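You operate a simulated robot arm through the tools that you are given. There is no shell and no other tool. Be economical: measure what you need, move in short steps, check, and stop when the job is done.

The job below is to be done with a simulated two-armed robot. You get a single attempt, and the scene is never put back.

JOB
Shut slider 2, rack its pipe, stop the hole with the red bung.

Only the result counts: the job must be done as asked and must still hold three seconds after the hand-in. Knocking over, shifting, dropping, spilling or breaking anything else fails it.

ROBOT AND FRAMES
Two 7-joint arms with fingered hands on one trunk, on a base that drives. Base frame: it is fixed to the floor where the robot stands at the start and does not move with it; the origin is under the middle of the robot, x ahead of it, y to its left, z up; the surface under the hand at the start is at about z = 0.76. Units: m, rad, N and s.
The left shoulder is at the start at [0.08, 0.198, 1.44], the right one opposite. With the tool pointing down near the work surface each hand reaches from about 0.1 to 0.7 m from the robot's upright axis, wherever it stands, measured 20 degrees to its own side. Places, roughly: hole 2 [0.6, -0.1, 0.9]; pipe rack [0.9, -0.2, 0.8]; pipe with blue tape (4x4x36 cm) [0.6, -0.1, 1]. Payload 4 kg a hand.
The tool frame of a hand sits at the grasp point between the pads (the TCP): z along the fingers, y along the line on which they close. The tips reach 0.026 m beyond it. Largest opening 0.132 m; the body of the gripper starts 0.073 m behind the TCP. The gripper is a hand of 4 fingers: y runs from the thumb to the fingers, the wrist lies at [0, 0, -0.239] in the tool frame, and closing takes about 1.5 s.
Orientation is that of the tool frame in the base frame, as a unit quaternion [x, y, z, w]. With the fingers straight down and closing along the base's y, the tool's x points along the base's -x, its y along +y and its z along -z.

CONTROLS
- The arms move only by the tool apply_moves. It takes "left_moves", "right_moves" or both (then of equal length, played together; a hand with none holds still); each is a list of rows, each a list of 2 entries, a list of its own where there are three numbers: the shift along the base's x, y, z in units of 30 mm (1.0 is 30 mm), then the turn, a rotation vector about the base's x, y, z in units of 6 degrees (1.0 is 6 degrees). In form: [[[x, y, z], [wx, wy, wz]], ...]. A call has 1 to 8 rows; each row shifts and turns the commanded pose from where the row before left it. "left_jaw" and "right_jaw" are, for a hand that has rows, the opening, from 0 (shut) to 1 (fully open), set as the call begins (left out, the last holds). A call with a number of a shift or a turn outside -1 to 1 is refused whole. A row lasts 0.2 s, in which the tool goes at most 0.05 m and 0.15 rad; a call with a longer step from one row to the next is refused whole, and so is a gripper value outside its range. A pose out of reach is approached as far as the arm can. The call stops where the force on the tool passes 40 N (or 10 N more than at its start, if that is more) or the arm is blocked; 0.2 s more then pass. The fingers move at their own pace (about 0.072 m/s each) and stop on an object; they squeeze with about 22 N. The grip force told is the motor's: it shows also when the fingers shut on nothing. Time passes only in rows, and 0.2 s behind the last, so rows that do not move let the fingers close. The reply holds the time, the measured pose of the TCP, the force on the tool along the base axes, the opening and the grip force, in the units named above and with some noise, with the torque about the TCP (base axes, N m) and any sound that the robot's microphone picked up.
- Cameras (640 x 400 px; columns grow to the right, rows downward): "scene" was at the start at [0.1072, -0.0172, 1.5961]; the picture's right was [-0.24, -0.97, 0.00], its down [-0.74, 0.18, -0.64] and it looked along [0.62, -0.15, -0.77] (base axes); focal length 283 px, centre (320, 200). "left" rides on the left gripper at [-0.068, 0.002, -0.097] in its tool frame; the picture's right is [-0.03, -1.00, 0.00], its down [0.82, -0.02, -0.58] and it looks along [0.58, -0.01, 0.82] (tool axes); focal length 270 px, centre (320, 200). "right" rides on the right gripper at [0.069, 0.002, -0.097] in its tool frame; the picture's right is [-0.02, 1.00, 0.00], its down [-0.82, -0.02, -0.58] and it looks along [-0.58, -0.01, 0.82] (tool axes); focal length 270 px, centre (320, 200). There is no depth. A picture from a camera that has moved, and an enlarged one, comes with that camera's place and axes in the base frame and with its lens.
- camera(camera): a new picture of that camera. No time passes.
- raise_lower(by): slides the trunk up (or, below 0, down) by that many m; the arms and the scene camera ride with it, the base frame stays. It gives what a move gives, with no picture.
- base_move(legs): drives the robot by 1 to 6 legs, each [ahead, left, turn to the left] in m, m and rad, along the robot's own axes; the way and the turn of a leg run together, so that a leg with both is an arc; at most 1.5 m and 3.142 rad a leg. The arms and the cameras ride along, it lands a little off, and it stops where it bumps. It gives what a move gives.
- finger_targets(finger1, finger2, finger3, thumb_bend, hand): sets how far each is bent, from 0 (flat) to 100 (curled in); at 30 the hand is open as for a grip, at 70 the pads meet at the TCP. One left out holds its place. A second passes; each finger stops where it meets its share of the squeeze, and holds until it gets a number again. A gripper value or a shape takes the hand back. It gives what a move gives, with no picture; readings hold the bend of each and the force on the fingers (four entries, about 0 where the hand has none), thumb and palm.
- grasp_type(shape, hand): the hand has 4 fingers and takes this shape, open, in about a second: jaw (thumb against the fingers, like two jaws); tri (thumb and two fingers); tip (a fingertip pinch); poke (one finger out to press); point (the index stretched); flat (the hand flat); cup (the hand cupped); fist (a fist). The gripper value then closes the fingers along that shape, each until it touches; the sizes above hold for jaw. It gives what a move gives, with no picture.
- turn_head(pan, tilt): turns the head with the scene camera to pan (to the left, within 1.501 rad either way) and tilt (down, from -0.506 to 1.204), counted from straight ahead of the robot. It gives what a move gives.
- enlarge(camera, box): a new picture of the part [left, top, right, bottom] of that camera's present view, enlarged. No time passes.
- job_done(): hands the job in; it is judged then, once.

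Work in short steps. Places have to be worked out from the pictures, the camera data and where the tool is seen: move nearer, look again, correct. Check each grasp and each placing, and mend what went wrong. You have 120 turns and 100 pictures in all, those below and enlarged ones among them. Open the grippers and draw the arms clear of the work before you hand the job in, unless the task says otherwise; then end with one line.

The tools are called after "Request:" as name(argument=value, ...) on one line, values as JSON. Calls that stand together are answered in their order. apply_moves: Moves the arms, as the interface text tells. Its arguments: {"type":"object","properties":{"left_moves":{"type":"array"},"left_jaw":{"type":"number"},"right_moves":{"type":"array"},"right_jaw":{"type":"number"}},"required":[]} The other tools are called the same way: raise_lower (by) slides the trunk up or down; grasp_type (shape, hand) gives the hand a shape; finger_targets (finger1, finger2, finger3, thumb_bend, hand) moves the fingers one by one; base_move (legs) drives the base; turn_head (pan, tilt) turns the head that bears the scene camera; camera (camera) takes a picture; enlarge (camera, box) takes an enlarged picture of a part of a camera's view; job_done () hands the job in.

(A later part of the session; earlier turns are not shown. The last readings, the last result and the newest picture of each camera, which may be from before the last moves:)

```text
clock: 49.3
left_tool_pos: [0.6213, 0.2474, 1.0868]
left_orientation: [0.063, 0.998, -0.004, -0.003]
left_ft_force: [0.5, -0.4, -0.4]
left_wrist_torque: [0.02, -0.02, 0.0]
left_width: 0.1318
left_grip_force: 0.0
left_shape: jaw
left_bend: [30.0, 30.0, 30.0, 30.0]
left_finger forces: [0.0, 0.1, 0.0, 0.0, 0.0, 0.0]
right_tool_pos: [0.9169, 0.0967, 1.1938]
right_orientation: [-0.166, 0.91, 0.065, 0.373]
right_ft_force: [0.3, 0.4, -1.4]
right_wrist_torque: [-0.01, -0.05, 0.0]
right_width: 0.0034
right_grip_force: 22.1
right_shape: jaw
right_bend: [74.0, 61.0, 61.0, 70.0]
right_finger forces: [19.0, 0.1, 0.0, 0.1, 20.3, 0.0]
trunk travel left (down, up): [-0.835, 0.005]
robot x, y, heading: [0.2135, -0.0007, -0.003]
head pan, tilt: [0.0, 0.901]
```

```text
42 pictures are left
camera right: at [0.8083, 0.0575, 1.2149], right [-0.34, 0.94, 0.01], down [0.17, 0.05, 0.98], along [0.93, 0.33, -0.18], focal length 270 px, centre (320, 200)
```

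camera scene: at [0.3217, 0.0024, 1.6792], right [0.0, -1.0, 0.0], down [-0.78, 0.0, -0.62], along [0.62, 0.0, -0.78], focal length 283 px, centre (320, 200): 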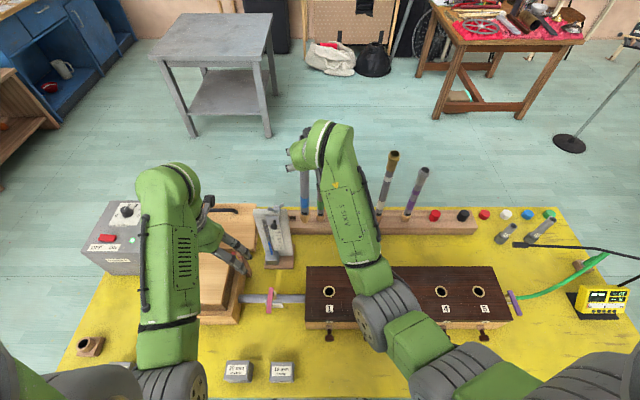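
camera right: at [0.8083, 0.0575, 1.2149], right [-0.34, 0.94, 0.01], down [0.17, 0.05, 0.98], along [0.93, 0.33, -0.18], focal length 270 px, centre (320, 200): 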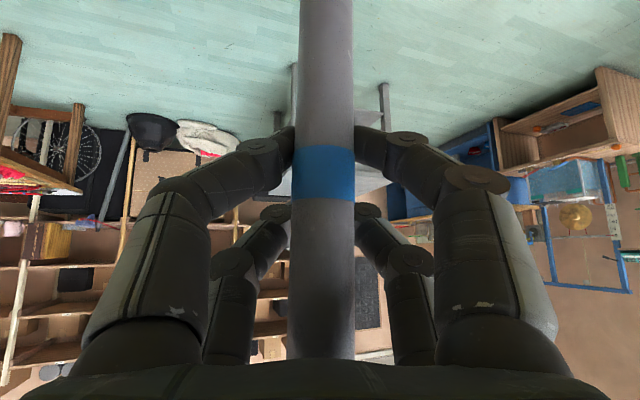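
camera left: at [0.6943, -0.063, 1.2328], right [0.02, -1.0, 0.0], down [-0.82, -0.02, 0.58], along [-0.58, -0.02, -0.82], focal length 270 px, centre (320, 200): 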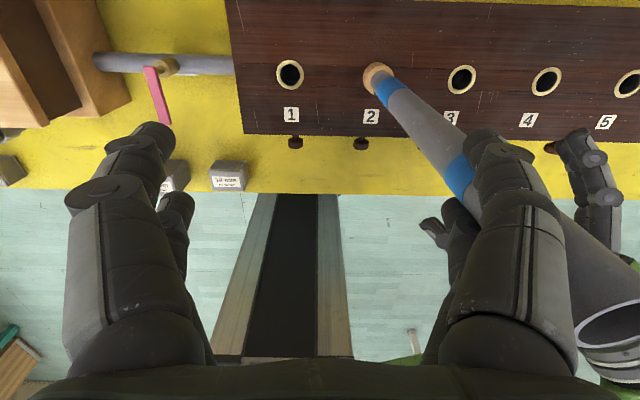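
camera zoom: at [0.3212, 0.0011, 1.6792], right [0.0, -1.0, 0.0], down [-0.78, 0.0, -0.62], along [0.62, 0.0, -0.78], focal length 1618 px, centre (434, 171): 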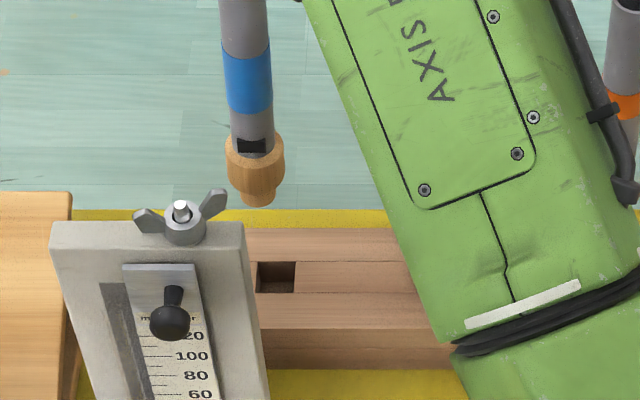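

The foot tip is ~4 mm too far left and the pipe leans about 2° in roll. I level it with a −2° roll about x and shift slightly to compensate.

Request:
apply_moves(right_moves=[[[-0.03, 0.1, -0.3], [-0.18, 0, 0]], [[-0.03, 0.1, -0.3], [-0.18, 0, 0]], [[0, 0, -0.3], [0, 0, 0]], [[0, 0, -0.3], [0, 0, 0]], [[0, 0, 0], [0, 0, 0]], [[0, 0, 0], [0, 0, 0]]])

Request:
enlarge(camera="scene", box=[260, 170, 340, 240])

```text
clock: 50.7
left_tool_pos: [0.6224, 0.2467, 1.0875]
left_orientation: [0.061, 0.998, -0.003, -0.003]
left_ft_force: [0.3, -0.3, -0.3]
left_wrist_torque: [-0.02, -0.02, 0.0]
left_width: 0.1321
left_grip_force: 0.0
left_shape: jaw
left_bend: [30.0, 30.0, 30.0, 30.0]
left_finger forces: [0.0, 0.0, 0.1, 0.0, 0.0, 0.1]
right_tool_pos: [0.9141, 0.103, 1.1558]
right_orientation: [-0.174, 0.911, 0.049, 0.37]
right_ft_force: [-0.6, -0.1, -0.9]
right_wrist_torque: [-0.02, -0.03, -0.03]
right_width: 0.0035
right_grip_force: 21.6
right_shape: jaw
right_bend: [74.0, 61.0, 61.0, 70.0]
right_finger forces: [19.1, 0.1, 0.0, 0.0, 20.1, 0.0]
trunk travel left (down, up): [-0.835, 0.005]
robot x, y, heading: [0.2118, 0.0027, 0.004]
head pan, tilt: [0.0, 0.901]
```

```text
5.71 times, centred on (300, 205) of scene
camera zoom: at [0.3211, 0.0013, 1.6792], right [0.0, -1.0, 0.0], down [-0.78, 0.0, -0.62], along [0.62, 0.0, -0.78], focal length 1618 px, centre (434, 171)
```

zoom: 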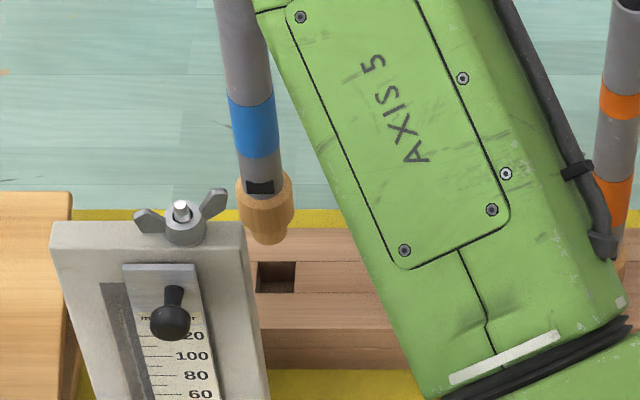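

The tip is within ~2 mm of the hole axis. I lower to just above the rack and compare again.

Request:
apply_moves(right_moves=[[[-0.03, -0.05, -0.25], [0, 0, 0]], [[0, 0, -0.25], [0, 0, 0]], [[0, 0, -0.25], [0, 0, 0]], [[0, 0, -0.2], [0, 0, 0]], [[0, 0, 0], [0, 0, 0]]])

Request:
enlarge(camera="scene", box=[270, 190, 320, 230])

```text
clock: 51.9
left_tool_pos: [0.622, 0.2464, 1.0865]
left_orientation: [0.063, 0.998, -0.003, -0.004]
left_ft_force: [-0.5, -0.8, -0.4]
left_wrist_torque: [0.0, -0.02, -0.01]
left_width: 0.1322
left_grip_force: 0.1
left_shape: jaw
left_bend: [30.0, 30.0, 30.0, 30.0]
left_finger forces: [0.0, 0.1, 0.1, 0.0, 0.1, 0.1]
right_tool_pos: [0.9125, 0.1014, 1.129]
right_orientation: [-0.173, 0.911, 0.048, 0.371]
right_ft_force: [0.4, 0.3, -1.4]
right_wrist_torque: [-0.02, -0.06, 0.0]
right_width: 0.003
right_grip_force: 22.1
right_shape: jaw
right_bend: [74.0, 61.0, 61.0, 70.0]
right_finger forces: [19.2, 0.0, 0.0, 0.0, 20.3, 0.0]
trunk travel left (down, up): [-0.835, 0.005]
robot x, y, heading: [0.2096, -0.0026, -0.002]
head pan, tilt: [0.0, 0.901]
```

```text
10.00 times, centred on (295, 210) of scene
camera zoom: at [0.3212, 0.0013, 1.6792], right [0.0, -1.0, 0.0], down [-0.78, 0.0, -0.62], along [0.62, 0.0, -0.78], focal length 2832 px, centre (570, 100)
```

zoom: 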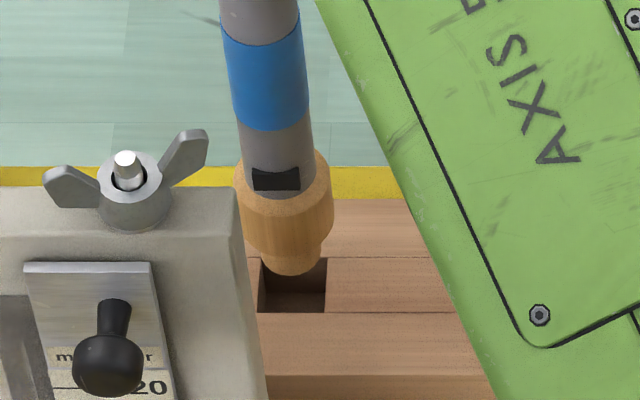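

The tip is lined up with the square hole. I lower slowly.

Request:
apply_moves(right_moves=[[[0, 0, -0.1], [0, 0, 0]], [[0, 0, -0.1], [0, 0, 0]], [[0, 0, -0.1], [0, 0, 0]], [[0, 0, -0.1], [0, 0, 0]], [[0, 0, -0.1], [0, 0, 0]], [[0, 0, -0.1], [0, 0, 0]], [[0, 0, -0.1], [0, 0, 0]]])

Request:
enlarge(camera="scene", box=[270, 190, 320, 230])

```text
clock: 53.5
left_tool_pos: [0.6219, 0.2475, 1.0869]
left_orientation: [0.063, 0.998, -0.004, -0.003]
left_ft_force: [-0.2, -0.2, 0.8]
left_wrist_torque: [0.0, 0.01, 0.0]
left_width: 0.1319
left_grip_force: 0.1
left_shape: jaw
left_bend: [30.0, 30.0, 30.0, 30.0]
left_finger forces: [0.0, 0.1, 0.0, 0.1, 0.0, 0.0]
right_tool_pos: [0.9132, 0.1013, 1.1078]
right_orientation: [-0.173, 0.911, 0.048, 0.371]
right_ft_force: [-0.3, 0.3, -1.3]
right_wrist_torque: [-0.03, 0.03, 0.02]
right_width: 0.0034
right_grip_force: 22.4
right_shape: jaw
right_bend: [74.0, 61.0, 61.0, 70.0]
right_finger forces: [19.1, 0.0, 0.0, 0.1, 20.1, 0.0]
trunk travel left (down, up): [-0.835, 0.005]
robot x, y, heading: [0.2135, 0.0025, -0.001]
head pan, tilt: [0.0, 0.901]
```

```text
10.00 times, centred on (295, 210) of scene
camera zoom: at [0.3212, 0.0012, 1.6792], right [0.0, -1.0, 0.0], down [-0.78, 0.0, -0.62], along [0.62, 0.0, -0.78], focal length 2832 px, centre (570, 100)
```

zoom: 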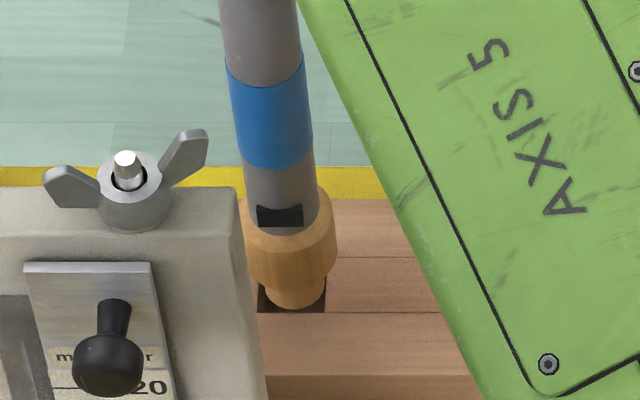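

The tip is entering the hole without force. I continue down till the collar seats.

Request:
apply_moves(right_moves=[[[0, 0, -0.08], [0, 0, 0]], [[0, 0, -0.08], [0, 0, 0]], [[0, 0, -0.08], [0, 0, 0]], [[0, 0, -0.08], [0, 0, 0]], [[0, 0, -0.06], [0, 0, 0]]])

Request:
enlarge(camera="scene", box=[270, 190, 320, 230])

```text
clock: 54.7
left_tool_pos: [0.6219, 0.2476, 1.0876]
left_orientation: [0.062, 0.998, -0.003, -0.003]
left_ft_force: [0.3, 0.5, -0.4]
left_wrist_torque: [0.04, 0.02, 0.0]
left_width: 0.1318
left_grip_force: 0.1
left_shape: jaw
left_bend: [30.0, 30.0, 30.0, 30.0]
left_finger forces: [0.0, 0.0, 0.1, 0.0, 0.0, 0.1]
right_tool_pos: [0.9123, 0.1015, 1.0976]
right_orientation: [-0.173, 0.911, 0.048, 0.371]
right_ft_force: [0.4, -0.5, -1.1]
right_wrist_torque: [-0.02, -0.02, 0.0]
right_width: 0.0032
right_grip_force: 22.1
right_shape: jaw
right_bend: [74.0, 61.0, 61.0, 70.0]
right_finger forces: [19.1, 0.0, 0.0, 0.0, 20.2, 0.0]
trunk travel left (down, up): [-0.835, 0.005]
robot x, y, heading: [0.2181, 0.0018, 0.002]
head pan, tilt: [0.0, 0.901]
```

```text
10.00 times, centred on (295, 210) of scene
camera zoom: at [0.3212, 0.0012, 1.6792], right [0.0, -1.0, 0.0], down [-0.78, 0.0, -0.62], along [0.62, 0.0, -0.78], focal length 2832 px, centre (570, 100)
```

zoom: 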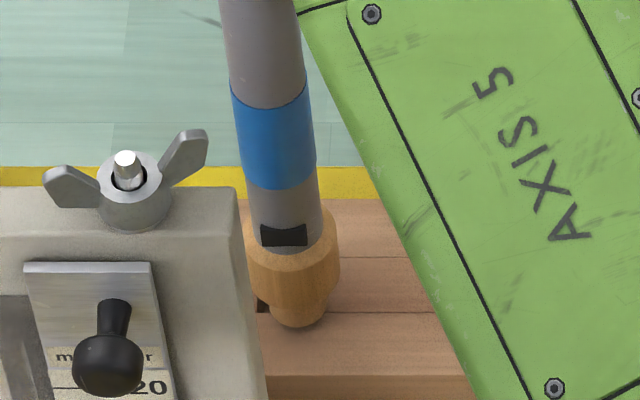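

The foot is actually still just above the rack and in front of the hole: from the rack's front face I now get rack top z≈0.806 and hole (0.924,0.105). I lift 12 mm and shift +13 mm in x, +3 mm in y.

Request:
apply_moves(right_moves=[[[0, 0, 0.2], [0, 0, 0]], [[0, 0, 0.2], [0, 0, 0]], [[0.2, 0.1, 0], [0, 0, 0]], [[0.23, 0, 0], [0, 0, 0]], [[0, 0, 0], [0, 0, 0]]])

Request:
enlarge(camera="scene", box=[270, 190, 320, 230])

```text
clock: 55.9
left_tool_pos: [0.6218, 0.248, 1.0868]
left_orientation: [0.061, 0.998, -0.004, -0.003]
left_ft_force: [-0.7, -0.4, 0.7]
left_wrist_torque: [-0.01, -0.02, -0.02]
left_width: 0.1319
left_grip_force: 0.1
left_shape: jaw
left_bend: [30.0, 30.0, 30.0, 30.0]
left_finger forces: [0.0, 0.1, 0.0, 0.0, 0.0, 0.0]
right_tool_pos: [0.9251, 0.1048, 1.1083]
right_orientation: [-0.174, 0.911, 0.049, 0.37]
right_ft_force: [-0.1, -0.3, -1.0]
right_wrist_torque: [0.0, -0.02, 0.01]
right_width: 0.0032
right_grip_force: 21.9
right_shape: jaw
right_bend: [74.0, 61.0, 61.0, 70.0]
right_finger forces: [19.1, 0.0, 0.1, 0.0, 20.1, 0.0]
trunk travel left (down, up): [-0.835, 0.005]
robot x, y, heading: [0.2132, 0.003, -0.001]
head pan, tilt: [0.0, 0.901]
```

```text
10.00 times, centred on (295, 210) of scene
camera zoom: at [0.321, 0.0011, 1.6792], right [0.0, -1.0, 0.0], down [-0.78, 0.0, -0.62], along [0.62, 0.0, -0.78], focal length 2832 px, centre (570, 100)
```

zoom: 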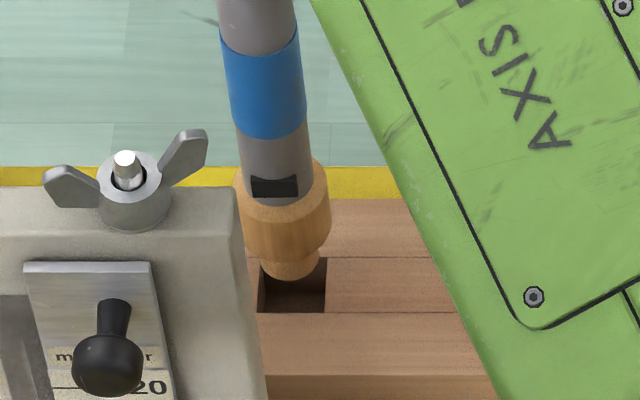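

Tip looks right. I lower 18 mm in small steps and look.

Request:
apply_moves(right_moves=[[[0.05, 0, -0.1], [0, 0, 0]], [[0, 0, -0.1], [0, 0, 0]], [[0, 0, -0.1], [0, 0, 0]], [[0, 0, -0.1], [0, 0, 0]], [[0, 0, -0.1], [0, 0, 0]], [[0, 0, -0.1], [0, 0, 0]]])

Request:
enlarge(camera="scene", box=[270, 190, 320, 230])

```text
clock: 57.3
left_tool_pos: [0.6217, 0.2467, 1.0866]
left_orientation: [0.062, 0.998, -0.003, -0.003]
left_ft_force: [-0.1, -0.6, 0.5]
left_wrist_torque: [0.04, 0.04, 0.01]
left_width: 0.132
left_grip_force: 0.0
left_shape: jaw
left_bend: [30.0, 30.0, 30.0, 30.0]
left_finger forces: [0.0, 0.0, 0.0, 0.1, 0.0, 0.0]
right_tool_pos: [0.9274, 0.104, 1.0897]
right_orientation: [-0.174, 0.911, 0.048, 0.371]
right_ft_force: [0.2, 0.5, -1.8]
right_wrist_torque: [-0.01, -0.02, 0.01]
right_width: 0.0034
right_grip_force: 22.5
right_shape: jaw
right_bend: [74.0, 61.0, 61.0, 70.0]
right_finger forces: [19.1, 0.0, 0.0, 0.0, 20.0, 0.0]
trunk travel left (down, up): [-0.835, 0.005]
robot x, y, heading: [0.213, -0.0014, 0.001]
head pan, tilt: [0.0, 0.901]
```

```text
10.00 times, centred on (295, 210) of scene
camera zoom: at [0.3211, 0.0012, 1.6792], right [0.0, -1.0, 0.0], down [-0.78, 0.0, -0.62], along [0.62, 0.0, -0.78], focal length 2832 px, centre (570, 100)
```

zoom: 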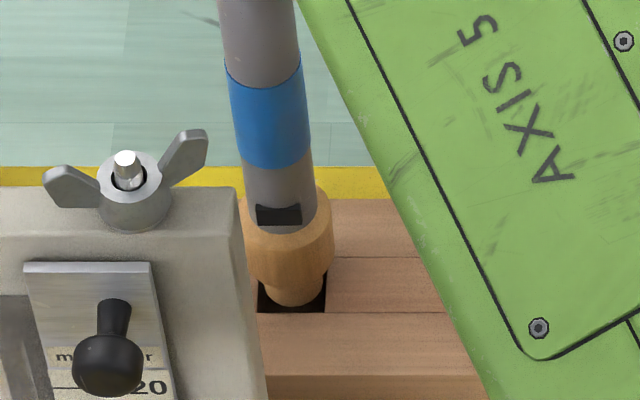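

No contact force yet; a little lower to see whether the front edge starts hiding the tip.

Request:
apply_moves(right_moves=[[[0, 0, -0.1], [0, 0, 0]], [[0, 0, -0.1], [0, 0, 0]], [[0, 0, 0], [0, 0, 0]]])

Request:
enlarge(camera="scene", box=[280, 200, 310, 224])

```text
clock: 58.1
left_tool_pos: [0.6226, 0.2483, 1.0873]
left_orientation: [0.062, 0.998, -0.003, -0.003]
left_ft_force: [-0.1, 0.5, -0.8]
left_wrist_torque: [0.01, 0.02, 0.01]
left_width: 0.1319
left_grip_force: 0.0
left_shape: jaw
left_bend: [30.0, 30.0, 30.0, 30.0]
left_finger forces: [0.1, 0.0, 0.0, 0.1, 0.0, 0.0]
right_tool_pos: [0.9269, 0.1047, 1.0867]
right_orientation: [-0.174, 0.911, 0.049, 0.371]
right_ft_force: [0.0, -0.9, -1.4]
right_wrist_torque: [-0.03, 0.0, 0.0]
right_width: 0.0031
right_grip_force: 22.6
right_shape: jaw
right_bend: [74.0, 61.0, 61.0, 70.0]
right_finger forces: [19.1, 0.0, 0.1, 0.1, 20.1, 0.0]
trunk travel left (down, up): [-0.835, 0.005]
robot x, y, heading: [0.2145, -0.003, -0.0]
head pan, tilt: [0.0, 0.901]
```

```text
16.00 times, centred on (295, 212) of scene
camera zoom: at [0.3212, 0.0012, 1.6792], right [0.0, -1.0, 0.0], down [-0.78, 0.0, -0.62], along [0.62, 0.0, -0.78], focal length 4531 px, centre (720, 8)
```

zoom: 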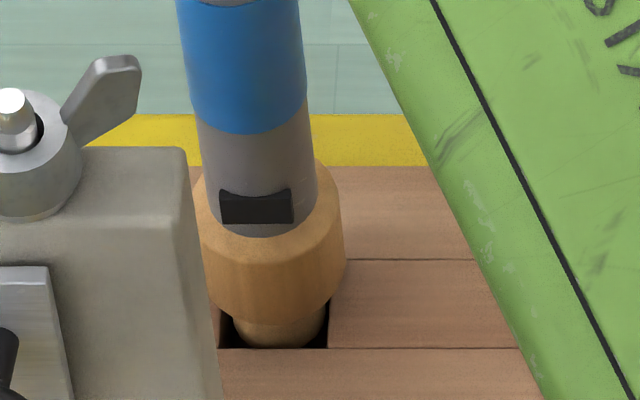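

The hole's front edge begins to hide the tip, so it is entering. I lower further, watching force.

Request:
apply_moves(right_moves=[[[0.03, -0.03, -0.1], [0, 0, 0]], [[0, 0, -0.1], [0, 0, 0]], [[0, 0, -0.1], [0, 0, 0]], [[0, 0, 0], [0, 0, 0]]])

Request:
enlarge(camera="scene", box=[280, 200, 310, 224])

```text
clock: 59.1
left_tool_pos: [0.6217, 0.2472, 1.0866]
left_orientation: [0.062, 0.998, -0.003, -0.003]
left_ft_force: [-0.7, 0.3, 0.7]
left_wrist_torque: [0.0, 0.03, 0.03]
left_width: 0.1322
left_grip_force: 0.0
left_shape: jaw
left_bend: [30.0, 30.0, 30.0, 30.0]
left_finger forces: [0.0, 0.0, 0.0, 0.0, 0.1, 0.0]
right_tool_pos: [0.9291, 0.1034, 1.0758]
right_orientation: [-0.174, 0.911, 0.049, 0.37]
right_ft_force: [0.2, -0.1, -0.8]
right_wrist_torque: [0.0, 0.0, -0.01]
right_width: 0.0031
right_grip_force: 21.4
right_shape: jaw
right_bend: [74.0, 61.0, 61.0, 70.0]
right_finger forces: [19.2, 0.0, 0.0, 0.0, 20.0, 0.0]
trunk travel left (down, up): [-0.835, 0.005]
robot x, y, heading: [0.2103, -0.001, -0.002]
head pan, tilt: [0.0, 0.901]
```

```text
16.00 times, centred on (295, 212) of scene
camera zoom: at [0.3212, 0.0013, 1.6792], right [0.0, -1.0, 0.0], down [-0.78, 0.0, -0.62], along [0.62, 0.0, -0.78], focal length 4531 px, centre (720, 8)
```

zoom: 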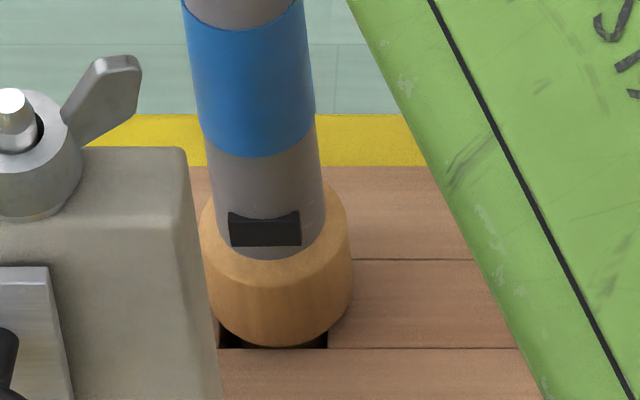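

The tip is in and the collar is just above the top. I continue until it seats.

Request:
apply_moves(right_moves=[[[0, 0, -0.08], [0, 0, 0]], [[0, 0, -0.08], [0, 0, 0]], [[0, 0, -0.08], [0, 0, 0]], [[0, 0, -0.06], [0, 0, 0]], [[0, 0, 0], [0, 0, 0]]])

Request:
enlarge(camera="scene", box=[270, 190, 340, 230])

```text
clock: 60.3
left_tool_pos: [0.6189, 0.2463, 1.0888]
left_orientation: [0.062, 0.998, -0.003, -0.001]
left_ft_force: [-0.3, 0.0, 0.5]
left_wrist_torque: [-0.05, -0.02, 0.03]
left_width: 0.1323
left_grip_force: 0.1
left_shape: jaw
left_bend: [30.0, 30.0, 30.0, 30.0]
left_finger forces: [0.1, 0.0, 0.1, 0.1, 0.0, 0.1]
right_tool_pos: [0.9282, 0.1031, 1.0713]
right_orientation: [-0.174, 0.91, 0.049, 0.374]
right_ft_force: [5.1, 0.2, 18.8]
right_wrist_torque: [0.06, 0.0, -0.13]
right_width: 0.0035
right_grip_force: 22.3
right_shape: jaw
right_bend: [74.0, 61.0, 61.0, 70.0]
right_finger forces: [23.1, 0.0, 0.0, 0.1, 23.7, 0.1]
trunk travel left (down, up): [-0.835, 0.005]
robot x, y, heading: [0.2124, 0.0043, -0.003]
head pan, tilt: [0.0, 0.901]
```

```text
9.14 times, centred on (305, 210) of scene
camera zoom: at [0.3179, 0.0006, 1.6797], right [0.0, -1.0, 0.0], down [-0.78, 0.0, -0.62], along [0.62, 0.0, -0.78], focal length 2589 px, centre (457, 109)
```

zoom: 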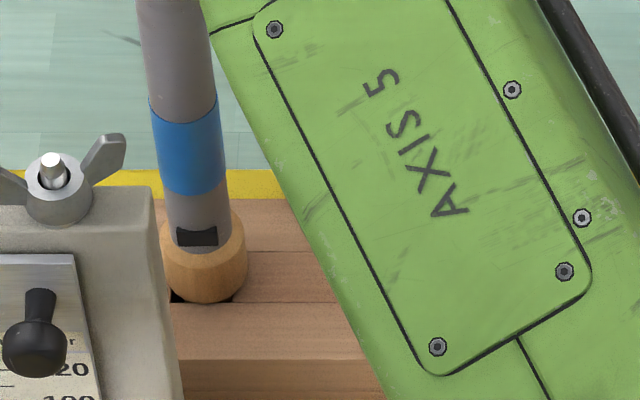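

Seated with ~19 N downward. I relieve the pressure slightly, then open halfway.

Request:
apply_moves(right_moves=[[[0, 0, 0.1], [0, 0, 0]], [[0, 0, 0.02], [0, 0, 0]], [[0, 0, 0], [0, 0, 0]]])

Request:
apply_moves(right_moves=[[[0, 0, 0], [0, 0, 0]], [[0, 0, 0], [0, 0, 0]], [[0, 0, 0], [0, 0, 0]], [[0, 0, 0], [0, 0, 0]], [[0, 0, 0], [0, 0, 0]]], right_jaw=0.5)

Request:
camera(camera="right")

Request:
enlarge(camera="scene", box=[270, 130, 350, 230])

```text
clock: 61.1
left_tool_pos: [0.6197, 0.2472, 1.0866]
left_orientation: [0.062, 0.998, -0.003, -0.002]
left_ft_force: [-0.3, 0.4, -0.1]
left_wrist_torque: [0.0, 0.03, 0.0]
left_width: 0.1321
left_grip_force: 0.1
left_shape: jaw
left_bend: [30.0, 30.0, 30.0, 30.0]
left_finger forces: [0.0, 0.1, 0.0, 0.0, 0.0, 0.1]
right_tool_pos: [0.9279, 0.1032, 1.071]
right_orientation: [-0.174, 0.91, 0.048, 0.373]
right_ft_force: [7.0, 0.2, 17.1]
right_wrist_torque: [0.1, -0.09, -0.08]
right_width: 0.0035
right_grip_force: 22.2
right_shape: jaw
right_bend: [74.0, 61.0, 61.0, 70.0]
right_finger forces: [23.3, 0.1, 0.1, 0.1, 23.9, 0.1]
trunk travel left (down, up): [-0.835, 0.005]
robot x, y, heading: [0.2134, -0.0003, -0.001]
head pan, tilt: [0.0, 0.901]
```

```text
clock: 62.3
left_tool_pos: [0.6217, 0.2462, 1.0871]
left_orientation: [0.061, 0.998, -0.003, -0.003]
left_ft_force: [-0.4, 0.3, 0.2]
left_wrist_torque: [0.06, -0.03, 0.01]
left_width: 0.1321
left_grip_force: 0.1
left_shape: jaw
left_bend: [30.0, 30.0, 30.0, 30.0]
left_finger forces: [0.0, 0.0, 0.0, 0.1, 0.0, 0.0]
right_tool_pos: [0.9297, 0.1028, 1.0695]
right_orientation: [-0.174, 0.911, 0.049, 0.371]
right_ft_force: [0.2, -0.1, -1.0]
right_wrist_torque: [-0.01, 0.03, 0.0]
right_width: 0.0654
right_grip_force: 0.0
right_shape: jaw
right_bend: [73.0, 73.0, 73.0, 70.0]
right_finger forces: [0.1, 0.0, 0.0, 0.0, 0.0, 0.0]
trunk travel left (down, up): [-0.835, 0.005]
robot x, y, heading: [0.2127, -0.0045, 0.0]
head pan, tilt: [0.0, 0.901]
```

```text
32 pictures are left
camera right: at [0.821, 0.0651, 1.0926], right [-0.34, 0.94, -0.02], down [0.17, 0.08, 0.98], along [0.93, 0.33, -0.19], focal length 270 px, centre (320, 200)
```

right: 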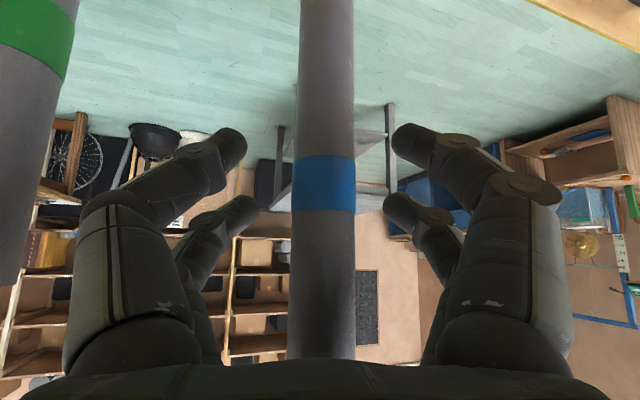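

```text
4.00 times, centred on (310, 180) of scene
camera zoom: at [0.3214, 0.0012, 1.6791], right [0.0, -1.0, 0.0], down [-0.78, 0.0, -0.62], along [0.62, 0.0, -0.78], focal length 1133 px, centre (360, 280)
```

zoom: 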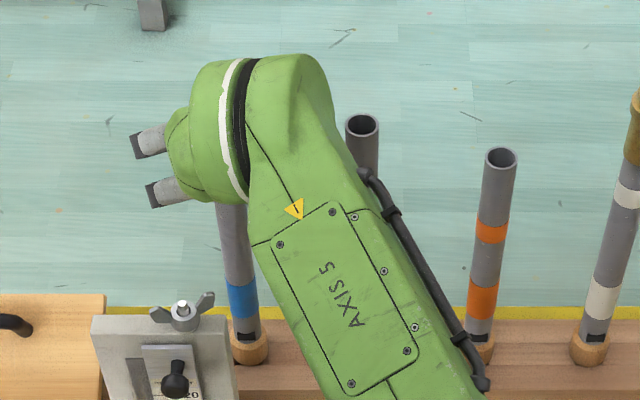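

The pipe stands free in the rack. Green is close to the hand's side, so I withdraw straight up, the open jaws sliding off over the pipe's top.

Request:
apply_moves(right_moves=[[[0, 0, 0.3], [0, 0, 0]], [[0, 0, 0.5], [0, 0, 0]], [[0, 0, 0.6], [0, 0, 0]], [[0, 0, 0.6], [0, 0, 0]], [[0, 0, 0.6], [0, 0, 0]], [[0, 0, 0.6], [0, 0, 0]], [[0, 0, 0.6], [0, 0, 0]], [[0, 0, 0], [0, 0, 0]]])

Request:
camera(camera="right")

```text
clock: 64.1
left_tool_pos: [0.6221, 0.2472, 1.0872]
left_orientation: [0.061, 0.998, -0.003, -0.003]
left_ft_force: [0.3, 0.4, -0.2]
left_wrist_torque: [0.0, -0.02, 0.01]
left_width: 0.1321
left_grip_force: 0.2
left_shape: jaw
left_bend: [30.0, 30.0, 30.0, 30.0]
left_finger forces: [0.0, 0.1, 0.0, 0.0, 0.1, 0.0]
right_tool_pos: [0.9278, 0.1035, 1.1834]
right_orientation: [-0.174, 0.911, 0.048, 0.371]
right_ft_force: [-0.3, 0.0, 1.0]
right_wrist_torque: [-0.02, 0.01, -0.01]
right_width: 0.0651
right_grip_force: 0.0
right_shape: jaw
right_bend: [73.0, 73.0, 73.0, 70.0]
right_finger forces: [0.0, 0.1, 0.1, 0.1, 0.0, 0.0]
trunk travel left (down, up): [-0.835, 0.005]
robot x, y, heading: [0.2132, -0.0002, 0.002]
head pan, tilt: [0.0, 0.901]
```

```text
30 pictures are left
camera right: at [0.8209, 0.0646, 1.2079], right [-0.34, 0.94, -0.02], down [0.17, 0.08, 0.98], along [0.93, 0.33, -0.19], focal length 270 px, centre (320, 200)
```

right: 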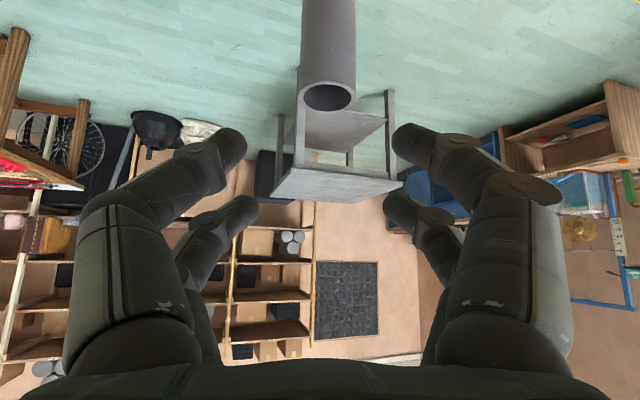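

Cleared. I draw the right hand back from the rack and to the right, and pull the left hand back a little.

Request:
apply_moves(right_moves=[[[-1, 0, 0], [0, 0, 0]], [[-1, 0, 0], [0, 0, 0]], [[-1, 0, 0], [0, 0, 0]], [[-1, 0, 0], [0, 0, 0]], [[0, -1, 0], [0, 0, 0]], [[0, -1, 0], [0, 0, 0]], [[0, -1, 0], [0, 0, 0]], [[0, -1, 0], [0, 0, 0]]], left_moves=[[[-0.4, 0, 0], [0, 0, 0]], [[-0.4, 0, 0], [0, 0, 0]], [[-0.4, 0, 0], [0, 0, 0]], [[-0.4, 0, 0], [0, 0, 0]], [[-0.4, 0, 0], [0, 0, 0]], [[-0.4, 0, 0], [0, 0, 0]], [[0, 0, 0], [0, 0, 0]], [[0, 0, 0], [0, 0, 0]]])

Request:
apply_moves(right_moves=[[[0, -1, 0], [0, 0, 0]], [[0, -1, 0], [0, 0, 0]], [[0, -1, 0], [0, 0, 0]], [[0, -1, 0], [0, 0, 0]], [[0, -1, 0], [0, 0, 0]], [[0, -1, 0], [0, 0, 0]], [[0, -1, 0], [0, 0, 0]], [[0, -1, 0], [0, 0, 0]]])

Request:
camera(camera="scene")

```text
clock: 65.9
left_tool_pos: [0.5573, 0.2295, 1.0865]
left_orientation: [0.091, 0.996, -0.001, 0.006]
left_ft_force: [0.7, -0.5, 0.1]
left_wrist_torque: [-0.01, -0.02, 0.0]
left_width: 0.132
left_grip_force: 0.0
left_shape: jaw
left_bend: [30.0, 30.0, 30.0, 30.0]
left_finger forces: [0.0, 0.0, 0.0, 0.0, 0.0, 0.0]
left hand out of reach, approached as far as the arm can: row 2
right_tool_pos: [0.8078, -0.0173, 1.1841]
right_orientation: [-0.174, 0.911, 0.049, 0.371]
right_ft_force: [0.0, 0.2, 0.2]
right_wrist_torque: [-0.02, 0.0, 0.0]
right_width: 0.0655
right_grip_force: 0.0
right_shape: jaw
right_bend: [73.0, 73.0, 73.0, 70.0]
right_finger forces: [0.0, 0.0, 0.0, 0.0, 0.0, 0.1]
trunk travel left (down, up): [-0.835, 0.005]
robot x, y, heading: [0.2166, -0.0014, -0.005]
head pan, tilt: [0.0, 0.901]
```

```text
clock: 67.7
left_tool_pos: [0.554, 0.2296, 1.0844]
left_orientation: [0.09, 0.996, -0.001, 0.002]
left_ft_force: [0.6, 0.1, -0.4]
left_wrist_torque: [0.02, 0.02, 0.0]
left_width: 0.1322
left_grip_force: 0.1
left_shape: jaw
left_bend: [30.0, 30.0, 30.0, 30.0]
left_finger forces: [0.0, 0.0, 0.0, 0.1, 0.0, 0.0]
right_tool_pos: [0.8091, -0.2572, 1.186]
right_orientation: [-0.174, 0.911, 0.049, 0.371]
right_ft_force: [-0.6, 0.0, 0.3]
right_wrist_torque: [-0.02, 0.04, -0.02]
right_width: 0.0657
right_grip_force: 0.1
right_shape: jaw
right_bend: [73.0, 73.0, 73.0, 70.0]
right_finger forces: [0.0, 0.0, 0.1, 0.0, 0.0, 0.0]
trunk travel left (down, up): [-0.835, 0.005]
robot x, y, heading: [0.2118, 0.0006, -0.001]
head pan, tilt: [0.0, 0.901]
```

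```text
29 pictures are left
camera scene: at [0.321, -0.0001, 1.6793], right [0.0, -1.0, 0.0], down [-0.78, 0.0, -0.62], along [0.62, 0.0, -0.78], focal length 283 px, centre (320, 200)
```

scene: 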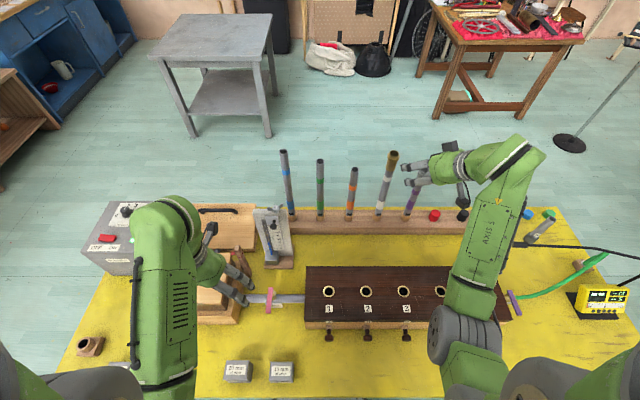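

Blue stands in the rack with the others, all upright. I shift the right hand further right (clear of purple), and measure the red bung.

Request:
apply_moves(right_moves=[[[-0.3, -1, 0], [0, 0, 0]], [[-0.3, -1, 0], [0, 0, 0]], [[-0.3, -1, 0], [0, 0, 0]], [[-0.3, -1, 0], [0, 0, 0]], [[-0.3, -1, 0], [0, 0, 0]], [[-0.3, -0.9, 0], [0, 0, 0]]])

Request:
enlarge(camera="scene", box=[390, 185, 510, 245])

```text
clock: 69.1
left_tool_pos: [0.5533, 0.2289, 1.0842]
left_orientation: [0.092, 0.996, -0.002, 0.0]
left_ft_force: [1.3, 0.0, 0.3]
left_wrist_torque: [0.03, -0.01, 0.02]
left_width: 0.1319
left_grip_force: 0.1
left_shape: jaw
left_bend: [30.0, 30.0, 30.0, 30.0]
left_finger forces: [0.0, 0.1, 0.1, 0.0, 0.0, 0.0]
right_tool_pos: [0.7513, -0.4331, 1.1906]
right_orientation: [-0.173, 0.911, 0.047, 0.371]
right_ft_force: [0.0, 0.4, 0.2]
right_wrist_torque: [0.01, 0.0, 0.0]
right_width: 0.0657
right_grip_force: 0.1
right_shape: jaw
right_bend: [73.0, 73.0, 73.0, 70.0]
right_finger forces: [0.1, 0.0, 0.0, 0.0, 0.1, 0.0]
right hand out of reach, approached as far as the arm can: row 6
trunk travel left (down, up): [-0.835, 0.005]
robot x, y, heading: [0.2128, -0.002, 0.003]
head pan, tilt: [0.0, 0.901]
```

```text
5.33 times, centred on (450, 215) of scene
camera zoom: at [0.3205, -0.0004, 1.6793], right [0.0, -1.0, 0.0], down [-0.78, 0.0, -0.62], along [0.62, 0.0, -0.78], focal length 1510 px, centre (-373, 120)
```

zoom: 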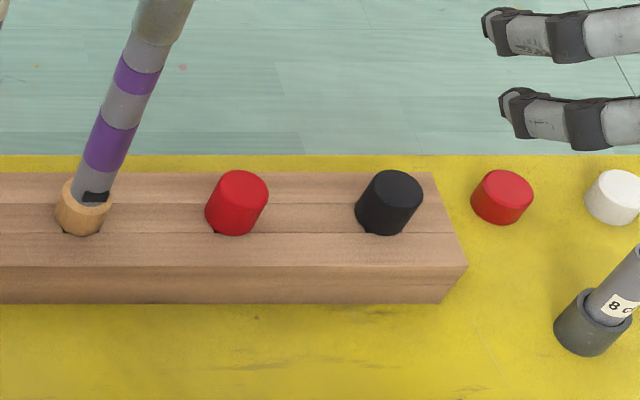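

The red bung in the rack is at (0.924,-0.422), top z≈0.843, 37 mm wide. I drive ahead 9 cm for reach.

Request:
base_move(legs=[[0.09, 0, 0]])

Request:
apply_moves(right_moves=[[[0, 0, -1], [0, 0, 0]], [[0, 0, -1], [0, 0, 0]], [[0, 0, -1], [0, 0, 0]], [[0, 0, -1], [0, 0, 0]], [[0, 0, -1], [0, 0, 0]], [[0, 0, -1], [0, 0, 0]], [[0, 0, -1], [0, 0, 0]], [[0, 0, 0], [0, 0, 0]]])

Request:
camera(camera="right")

Request:
camera(camera="scene")

```text
clock: 70.2
left_tool_pos: [0.6315, 0.2295, 1.0861]
left_orientation: [0.092, 0.996, -0.001, 0.003]
left_ft_force: [-0.1, -1.2, -0.5]
left_wrist_torque: [0.01, -0.07, -0.03]
left_width: 0.132
left_grip_force: 0.1
left_shape: jaw
left_bend: [30.0, 30.0, 30.0, 30.0]
left_finger forces: [0.1, 0.0, 0.1, 0.0, 0.0, 0.0]
right_tool_pos: [0.8282, -0.4316, 1.1957]
right_orientation: [-0.173, 0.909, 0.047, 0.375]
right_ft_force: [-1.3, 0.1, 0.0]
right_wrist_torque: [-0.04, -0.06, -0.06]
right_width: 0.0654
right_grip_force: 0.0
right_shape: jaw
right_bend: [73.0, 73.0, 73.0, 70.0]
right_finger forces: [0.0, 0.1, 0.0, 0.0, 0.0, 0.0]
trunk travel left (down, up): [-0.835, 0.005]
robot x, y, heading: [0.3037, 0.0003, -0.002]
head pan, tilt: [0.0, 0.901]
```

```text
clock: 72.0
left_tool_pos: [0.6419, 0.2279, 1.0819]
left_orientation: [0.094, 0.996, -0.003, 0.0]
left_ft_force: [0.9, -0.4, -0.3]
left_wrist_torque: [0.02, -0.03, -0.02]
left_width: 0.1321
left_grip_force: 0.1
left_shape: jaw
left_bend: [30.0, 30.0, 30.0, 30.0]
left_finger forces: [0.0, 0.0, 0.0, 0.0, 0.0, 0.1]
right_tool_pos: [0.8083, -0.4032, 1.1651]
right_orientation: [-0.173, 0.912, 0.048, 0.369]
right_ft_force: [-0.8, 0.2, -0.1]
right_wrist_torque: [0.02, 0.0, -0.03]
right_width: 0.0655
right_grip_force: 0.1
right_shape: jaw
right_bend: [73.0, 73.0, 73.0, 70.0]
right_finger forces: [0.0, 0.1, 0.0, 0.0, 0.0, 0.1]
right hand out of reach, approached as far as the arm can: row 1, 2, 3, 4, 5, 6, 7
trunk travel left (down, up): [-0.835, 0.005]
robot x, y, heading: [0.3027, 0.0036, -0.003]
head pan, tilt: [0.0, 0.901]
```

```text
27 pictures are left
camera right: at [0.7005, -0.4413, 1.1872], right [-0.33, 0.94, -0.02], down [0.17, 0.08, 0.98], along [0.93, 0.32, -0.19], focal length 270 px, centre (320, 200)
```

right: 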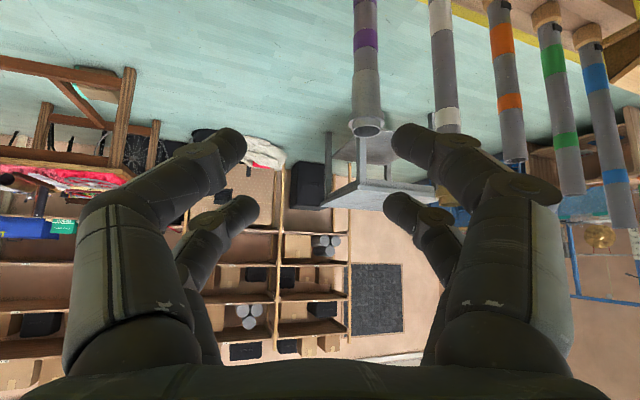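

```text
26 pictures are left
camera scene: at [0.4102, 0.0008, 1.6792], right [0.0, -1.0, 0.0], down [-0.78, 0.0, -0.62], along [0.62, 0.0, -0.78], focal length 283 px, centre (320, 200)
```

scene: 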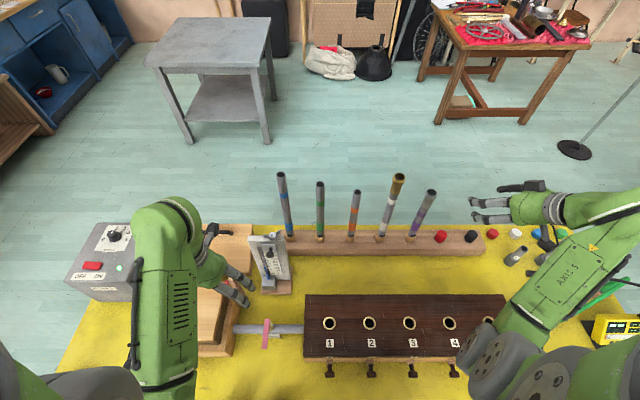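

Another joint limit with this yaw; I turn the yaw back to about −10° while staying in place, then descend.

Request:
apply_moves(right_moves=[[[0, -0.2, 0], [0, 0, -0.9]], [[0, -0.2, 0], [0, 0, -0.9]], [[0, -0.2, 0], [0, 0, -0.9]], [[0, -0.2, 0], [0, 0, -0.9]], [[0, 0, -0.5], [0, 0, -0.9]], [[0, 0, -1], [0, 0, -0.5]], [[0, 0, -1], [0, 0, 0]], [[0, 0, -1], [0, 0, 0]]])

```text
clock: 73.8
left_tool_pos: [0.642, 0.227, 1.0824]
left_orientation: [0.094, 0.996, -0.002, -0.001]
left_ft_force: [0.6, 0.0, 1.0]
left_wrist_torque: [0.01, 0.03, 0.02]
left_width: 0.1318
left_grip_force: 0.0
left_shape: jaw
left_bend: [30.0, 30.0, 30.0, 30.0]
left_finger forces: [0.0, 0.1, 0.0, 0.0, 0.0, 0.1]
right_tool_pos: [0.8072, -0.423, 1.0752]
right_orientation: [0.069, 0.925, -0.05, 0.369]
right_ft_force: [-0.6, -0.7, -0.1]
right_wrist_torque: [-0.02, 0.02, 0.0]
right_width: 0.0656
right_grip_force: 0.1
right_shape: jaw
right_bend: [73.0, 73.0, 73.0, 70.0]
right_finger forces: [0.0, 0.0, 0.0, 0.0, 0.1, 0.0]
right hand out of reach, approached as far as the arm can: row 8
trunk travel left (down, up): [-0.835, 0.005]
robot x, y, heading: [0.303, -0.0034, 0.006]
head pan, tilt: [0.0, 0.901]
```

It follows now. I go forward and down toward the red bung.

Request:
apply_moves(right_moves=[[[0.7, 0, -0.6], [0, 0, 0]], [[0.7, 0, -0.6], [0, 0, 0]], [[0.7, 0, -0.6], [0, 0, 0]], [[0.7, 0, -0.6], [0, 0, 0]], [[0.6, 0, -0.6], [0, 0, 0]], [[0.3, 0, -0.8], [0, 0, 0]], [[0, 0, 0], [0, 0, 0]]], right_jaw=0.55)

Request:
camera(camera="right")

Request:
enlarge(camera="scene", box=[400, 190, 520, 265])

```text
clock: 75.4
left_tool_pos: [0.6407, 0.2278, 1.0824]
left_orientation: [0.094, 0.996, -0.003, -0.001]
left_ft_force: [-0.7, 0.4, 0.0]
left_wrist_torque: [0.0, 0.0, 0.03]
left_width: 0.1321
left_grip_force: 0.1
left_shape: jaw
left_bend: [30.0, 30.0, 30.0, 30.0]
left_finger forces: [0.1, 0.0, 0.0, 0.0, 0.1, 0.0]
right_tool_pos: [0.9093, -0.397, 1.0297]
right_orientation: [0.069, 0.925, -0.051, 0.37]
right_ft_force: [-0.8, -1.6, 0.9]
right_wrist_torque: [0.1, -0.02, 0.03]
right_width: 0.0717
right_grip_force: 0.0
right_shape: jaw
right_bend: [72.0, 72.0, 72.0, 70.0]
right_finger forces: [0.0, 2.0, 0.0, 0.0, 0.0, 0.0]
right hand out of reach, approached as far as the arm can: row 1, 2, 3, 4, 5, 6
trunk travel left (down, up): [-0.835, 0.005]
robot x, y, heading: [0.3012, 0.0012, -0.002]
head pan, tilt: [0.0, 0.901]
```

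```text
25 pictures are left
camera right: at [0.7962, -0.375, 1.0528], right [0.18, 0.98, -0.03], down [0.19, -0.01, 0.98], along [0.96, -0.19, -0.19], focal length 270 px, centre (320, 200)
```

right: 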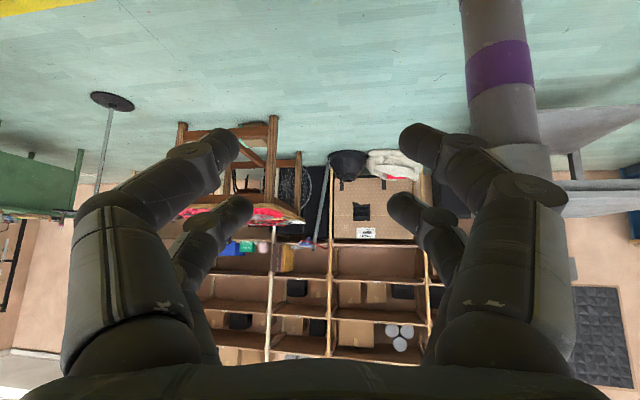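

```text
5.33 times, centred on (460, 228) of scene
camera zoom: at [0.4086, 0.0004, 1.6793], right [0.0, -1.0, 0.0], down [-0.78, 0.0, -0.62], along [0.62, 0.0, -0.78], focal length 1510 px, centre (-427, 53)
```

zoom: 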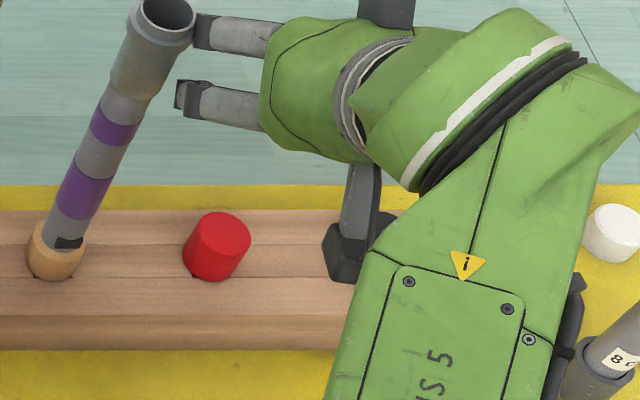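

The limit pushed the hand toward the purple pipe and a knuckle touches it lightly (2 N). I move off in −y and back at once.

Request:
apply_moves(right_moves=[[[0, -0.3, 0], [0, 0, 0]], [[0, -0.5, 0], [0, 0, 0]], [[-0.5, -0.5, 0], [0, 0, 0]], [[-1, 0, 0], [0, 0, 0]], [[-1, 0, 0], [0, 0, 0]]])

Request:
camera(camera="scene")

```text
clock: 76.6
left_tool_pos: [0.6398, 0.229, 1.0827]
left_orientation: [0.093, 0.996, -0.002, -0.001]
left_ft_force: [-0.5, 0.0, -0.1]
left_wrist_torque: [0.03, 0.0, 0.01]
left_width: 0.1321
left_grip_force: 0.0
left_shape: jaw
left_bend: [30.0, 30.0, 30.0, 30.0]
left_finger forces: [0.1, 0.0, 0.0, 0.0, 0.0, 0.0]
right_tool_pos: [0.8321, -0.413, 1.0606]
right_orientation: [0.069, 0.925, -0.05, 0.37]
right_ft_force: [0.5, -0.6, 1.1]
right_wrist_torque: [-0.01, 0.03, -0.04]
right_width: 0.0723
right_grip_force: 0.1
right_shape: jaw
right_bend: [72.0, 72.0, 72.0, 70.0]
right_finger forces: [0.0, 0.1, 0.0, 0.0, 0.0, 0.0]
right hand out of reach, approached as far as the arm can: row 1, 2, 3, 5
trunk travel left (down, up): [-0.835, 0.005]
robot x, y, heading: [0.3043, 0.0011, -0.002]
head pan, tilt: [0.0, 0.901]
```

```text
23 pictures are left
camera scene: at [0.4074, 0.0014, 1.6794], right [0.0, -1.0, 0.0], down [-0.78, 0.0, -0.62], along [0.62, 0.0, -0.78], focal length 283 px, centre (320, 200)
```

scene: 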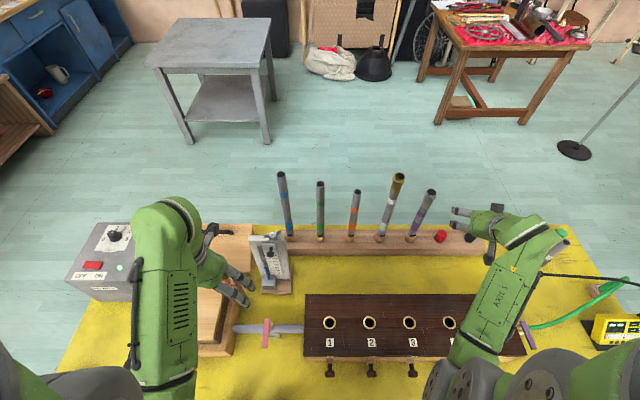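

Purple is undisturbed. With a low target the tool must point down, and the right arm works better straight ahead; so I bring the right hand inward and turn it to point down, then will shift the base right by ~0.2 m.

Request:
apply_moves(right_moves=[[[-0.6, 0.4, 0], [0, 0.8, 0.4]], [[-0.5, 0.8, 0], [0, 0.9, 0.5]], [[-0.5, 0.9, 0], [0.2, 0.9, 0.5]], [[-0.5, 0.9, 0], [0.15, 0.9, 0]], [[0, 0.9, 0], [0, 0.9, 0]], [[0, 0.9, 0], [0, 0.9, 0]], [[0, 0.9, 0], [0, 0.9, 0]], [[0, 0.9, 0], [0, 0.9, 0]]], right_jaw=0.7)

Request:
base_move(legs=[[0, -0.2, 0]])

Request:
camera(camera="scene")

```text
clock: 78.4
left_tool_pos: [0.6406, 0.2287, 1.0818]
left_orientation: [0.094, 0.996, -0.003, -0.001]
left_ft_force: [0.4, -0.1, -0.3]
left_wrist_torque: [0.02, 0.0, 0.05]
left_width: 0.1322
left_grip_force: 0.1
left_shape: jaw
left_bend: [30.0, 30.0, 30.0, 30.0]
left_finger forces: [0.0, 0.1, 0.0, 0.0, 0.0, 0.0]
right_tool_pos: [0.7701, -0.2147, 1.0594]
right_orientation: [-0.006, 1.0, -0.013, 0.01]
right_ft_force: [-1.0, 0.2, -0.2]
right_wrist_torque: [-0.03, -0.03, 0.02]
right_width: 0.092
right_grip_force: 0.1
right_shape: jaw
right_bend: [68.0, 68.0, 68.0, 58.0]
right_finger forces: [0.1, 0.1, 0.0, 0.0, 0.0, 0.0]
trunk travel left (down, up): [-0.835, 0.005]
robot x, y, heading: [0.3036, 0.001, -0.004]
head pan, tilt: [0.0, 0.901]
```

```text
clock: 80.0
left_tool_pos: [0.6399, 0.0334, 1.0808]
left_orientation: [0.093, 0.996, -0.004, -0.002]
left_ft_force: [-0.4, 0.5, -0.4]
left_wrist_torque: [0.0, 0.02, 0.0]
left_width: 0.132
left_grip_force: 0.0
left_shape: jaw
left_bend: [30.0, 30.0, 30.0, 30.0]
left_finger forces: [0.1, 0.0, 0.0, 0.1, 0.0, 0.0]
right_tool_pos: [0.7705, -0.4117, 1.0619]
right_orientation: [-0.005, 1.0, -0.015, 0.011]
right_ft_force: [-0.5, 1.3, -1.2]
right_wrist_torque: [-0.02, 0.01, 0.02]
right_width: 0.092
right_grip_force: 0.1
right_shape: jaw
right_bend: [68.0, 68.0, 68.0, 58.0]
right_finger forces: [0.1, 0.0, 0.0, 0.0, 0.0, 0.0]
trunk travel left (down, up): [-0.835, 0.005]
robot x, y, heading: [0.3011, -0.1959, -0.003]
head pan, tilt: [0.0, 0.901]
```

```text
22 pictures are left
camera scene: at [0.4093, -0.1914, 1.6792], right [0.0, -1.0, 0.0], down [-0.78, 0.0, -0.62], along [0.62, 0.0, -0.78], focal length 283 px, centre (320, 200)
```

scene: 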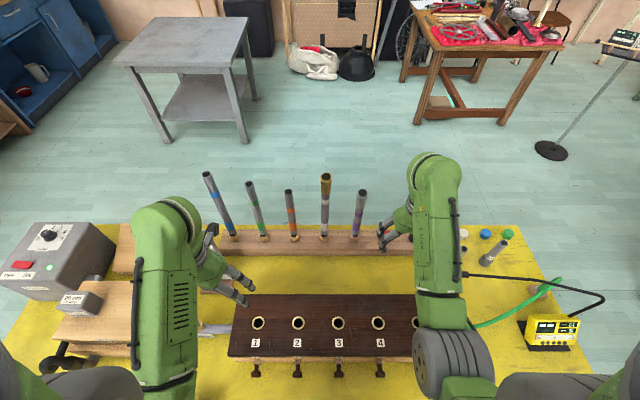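

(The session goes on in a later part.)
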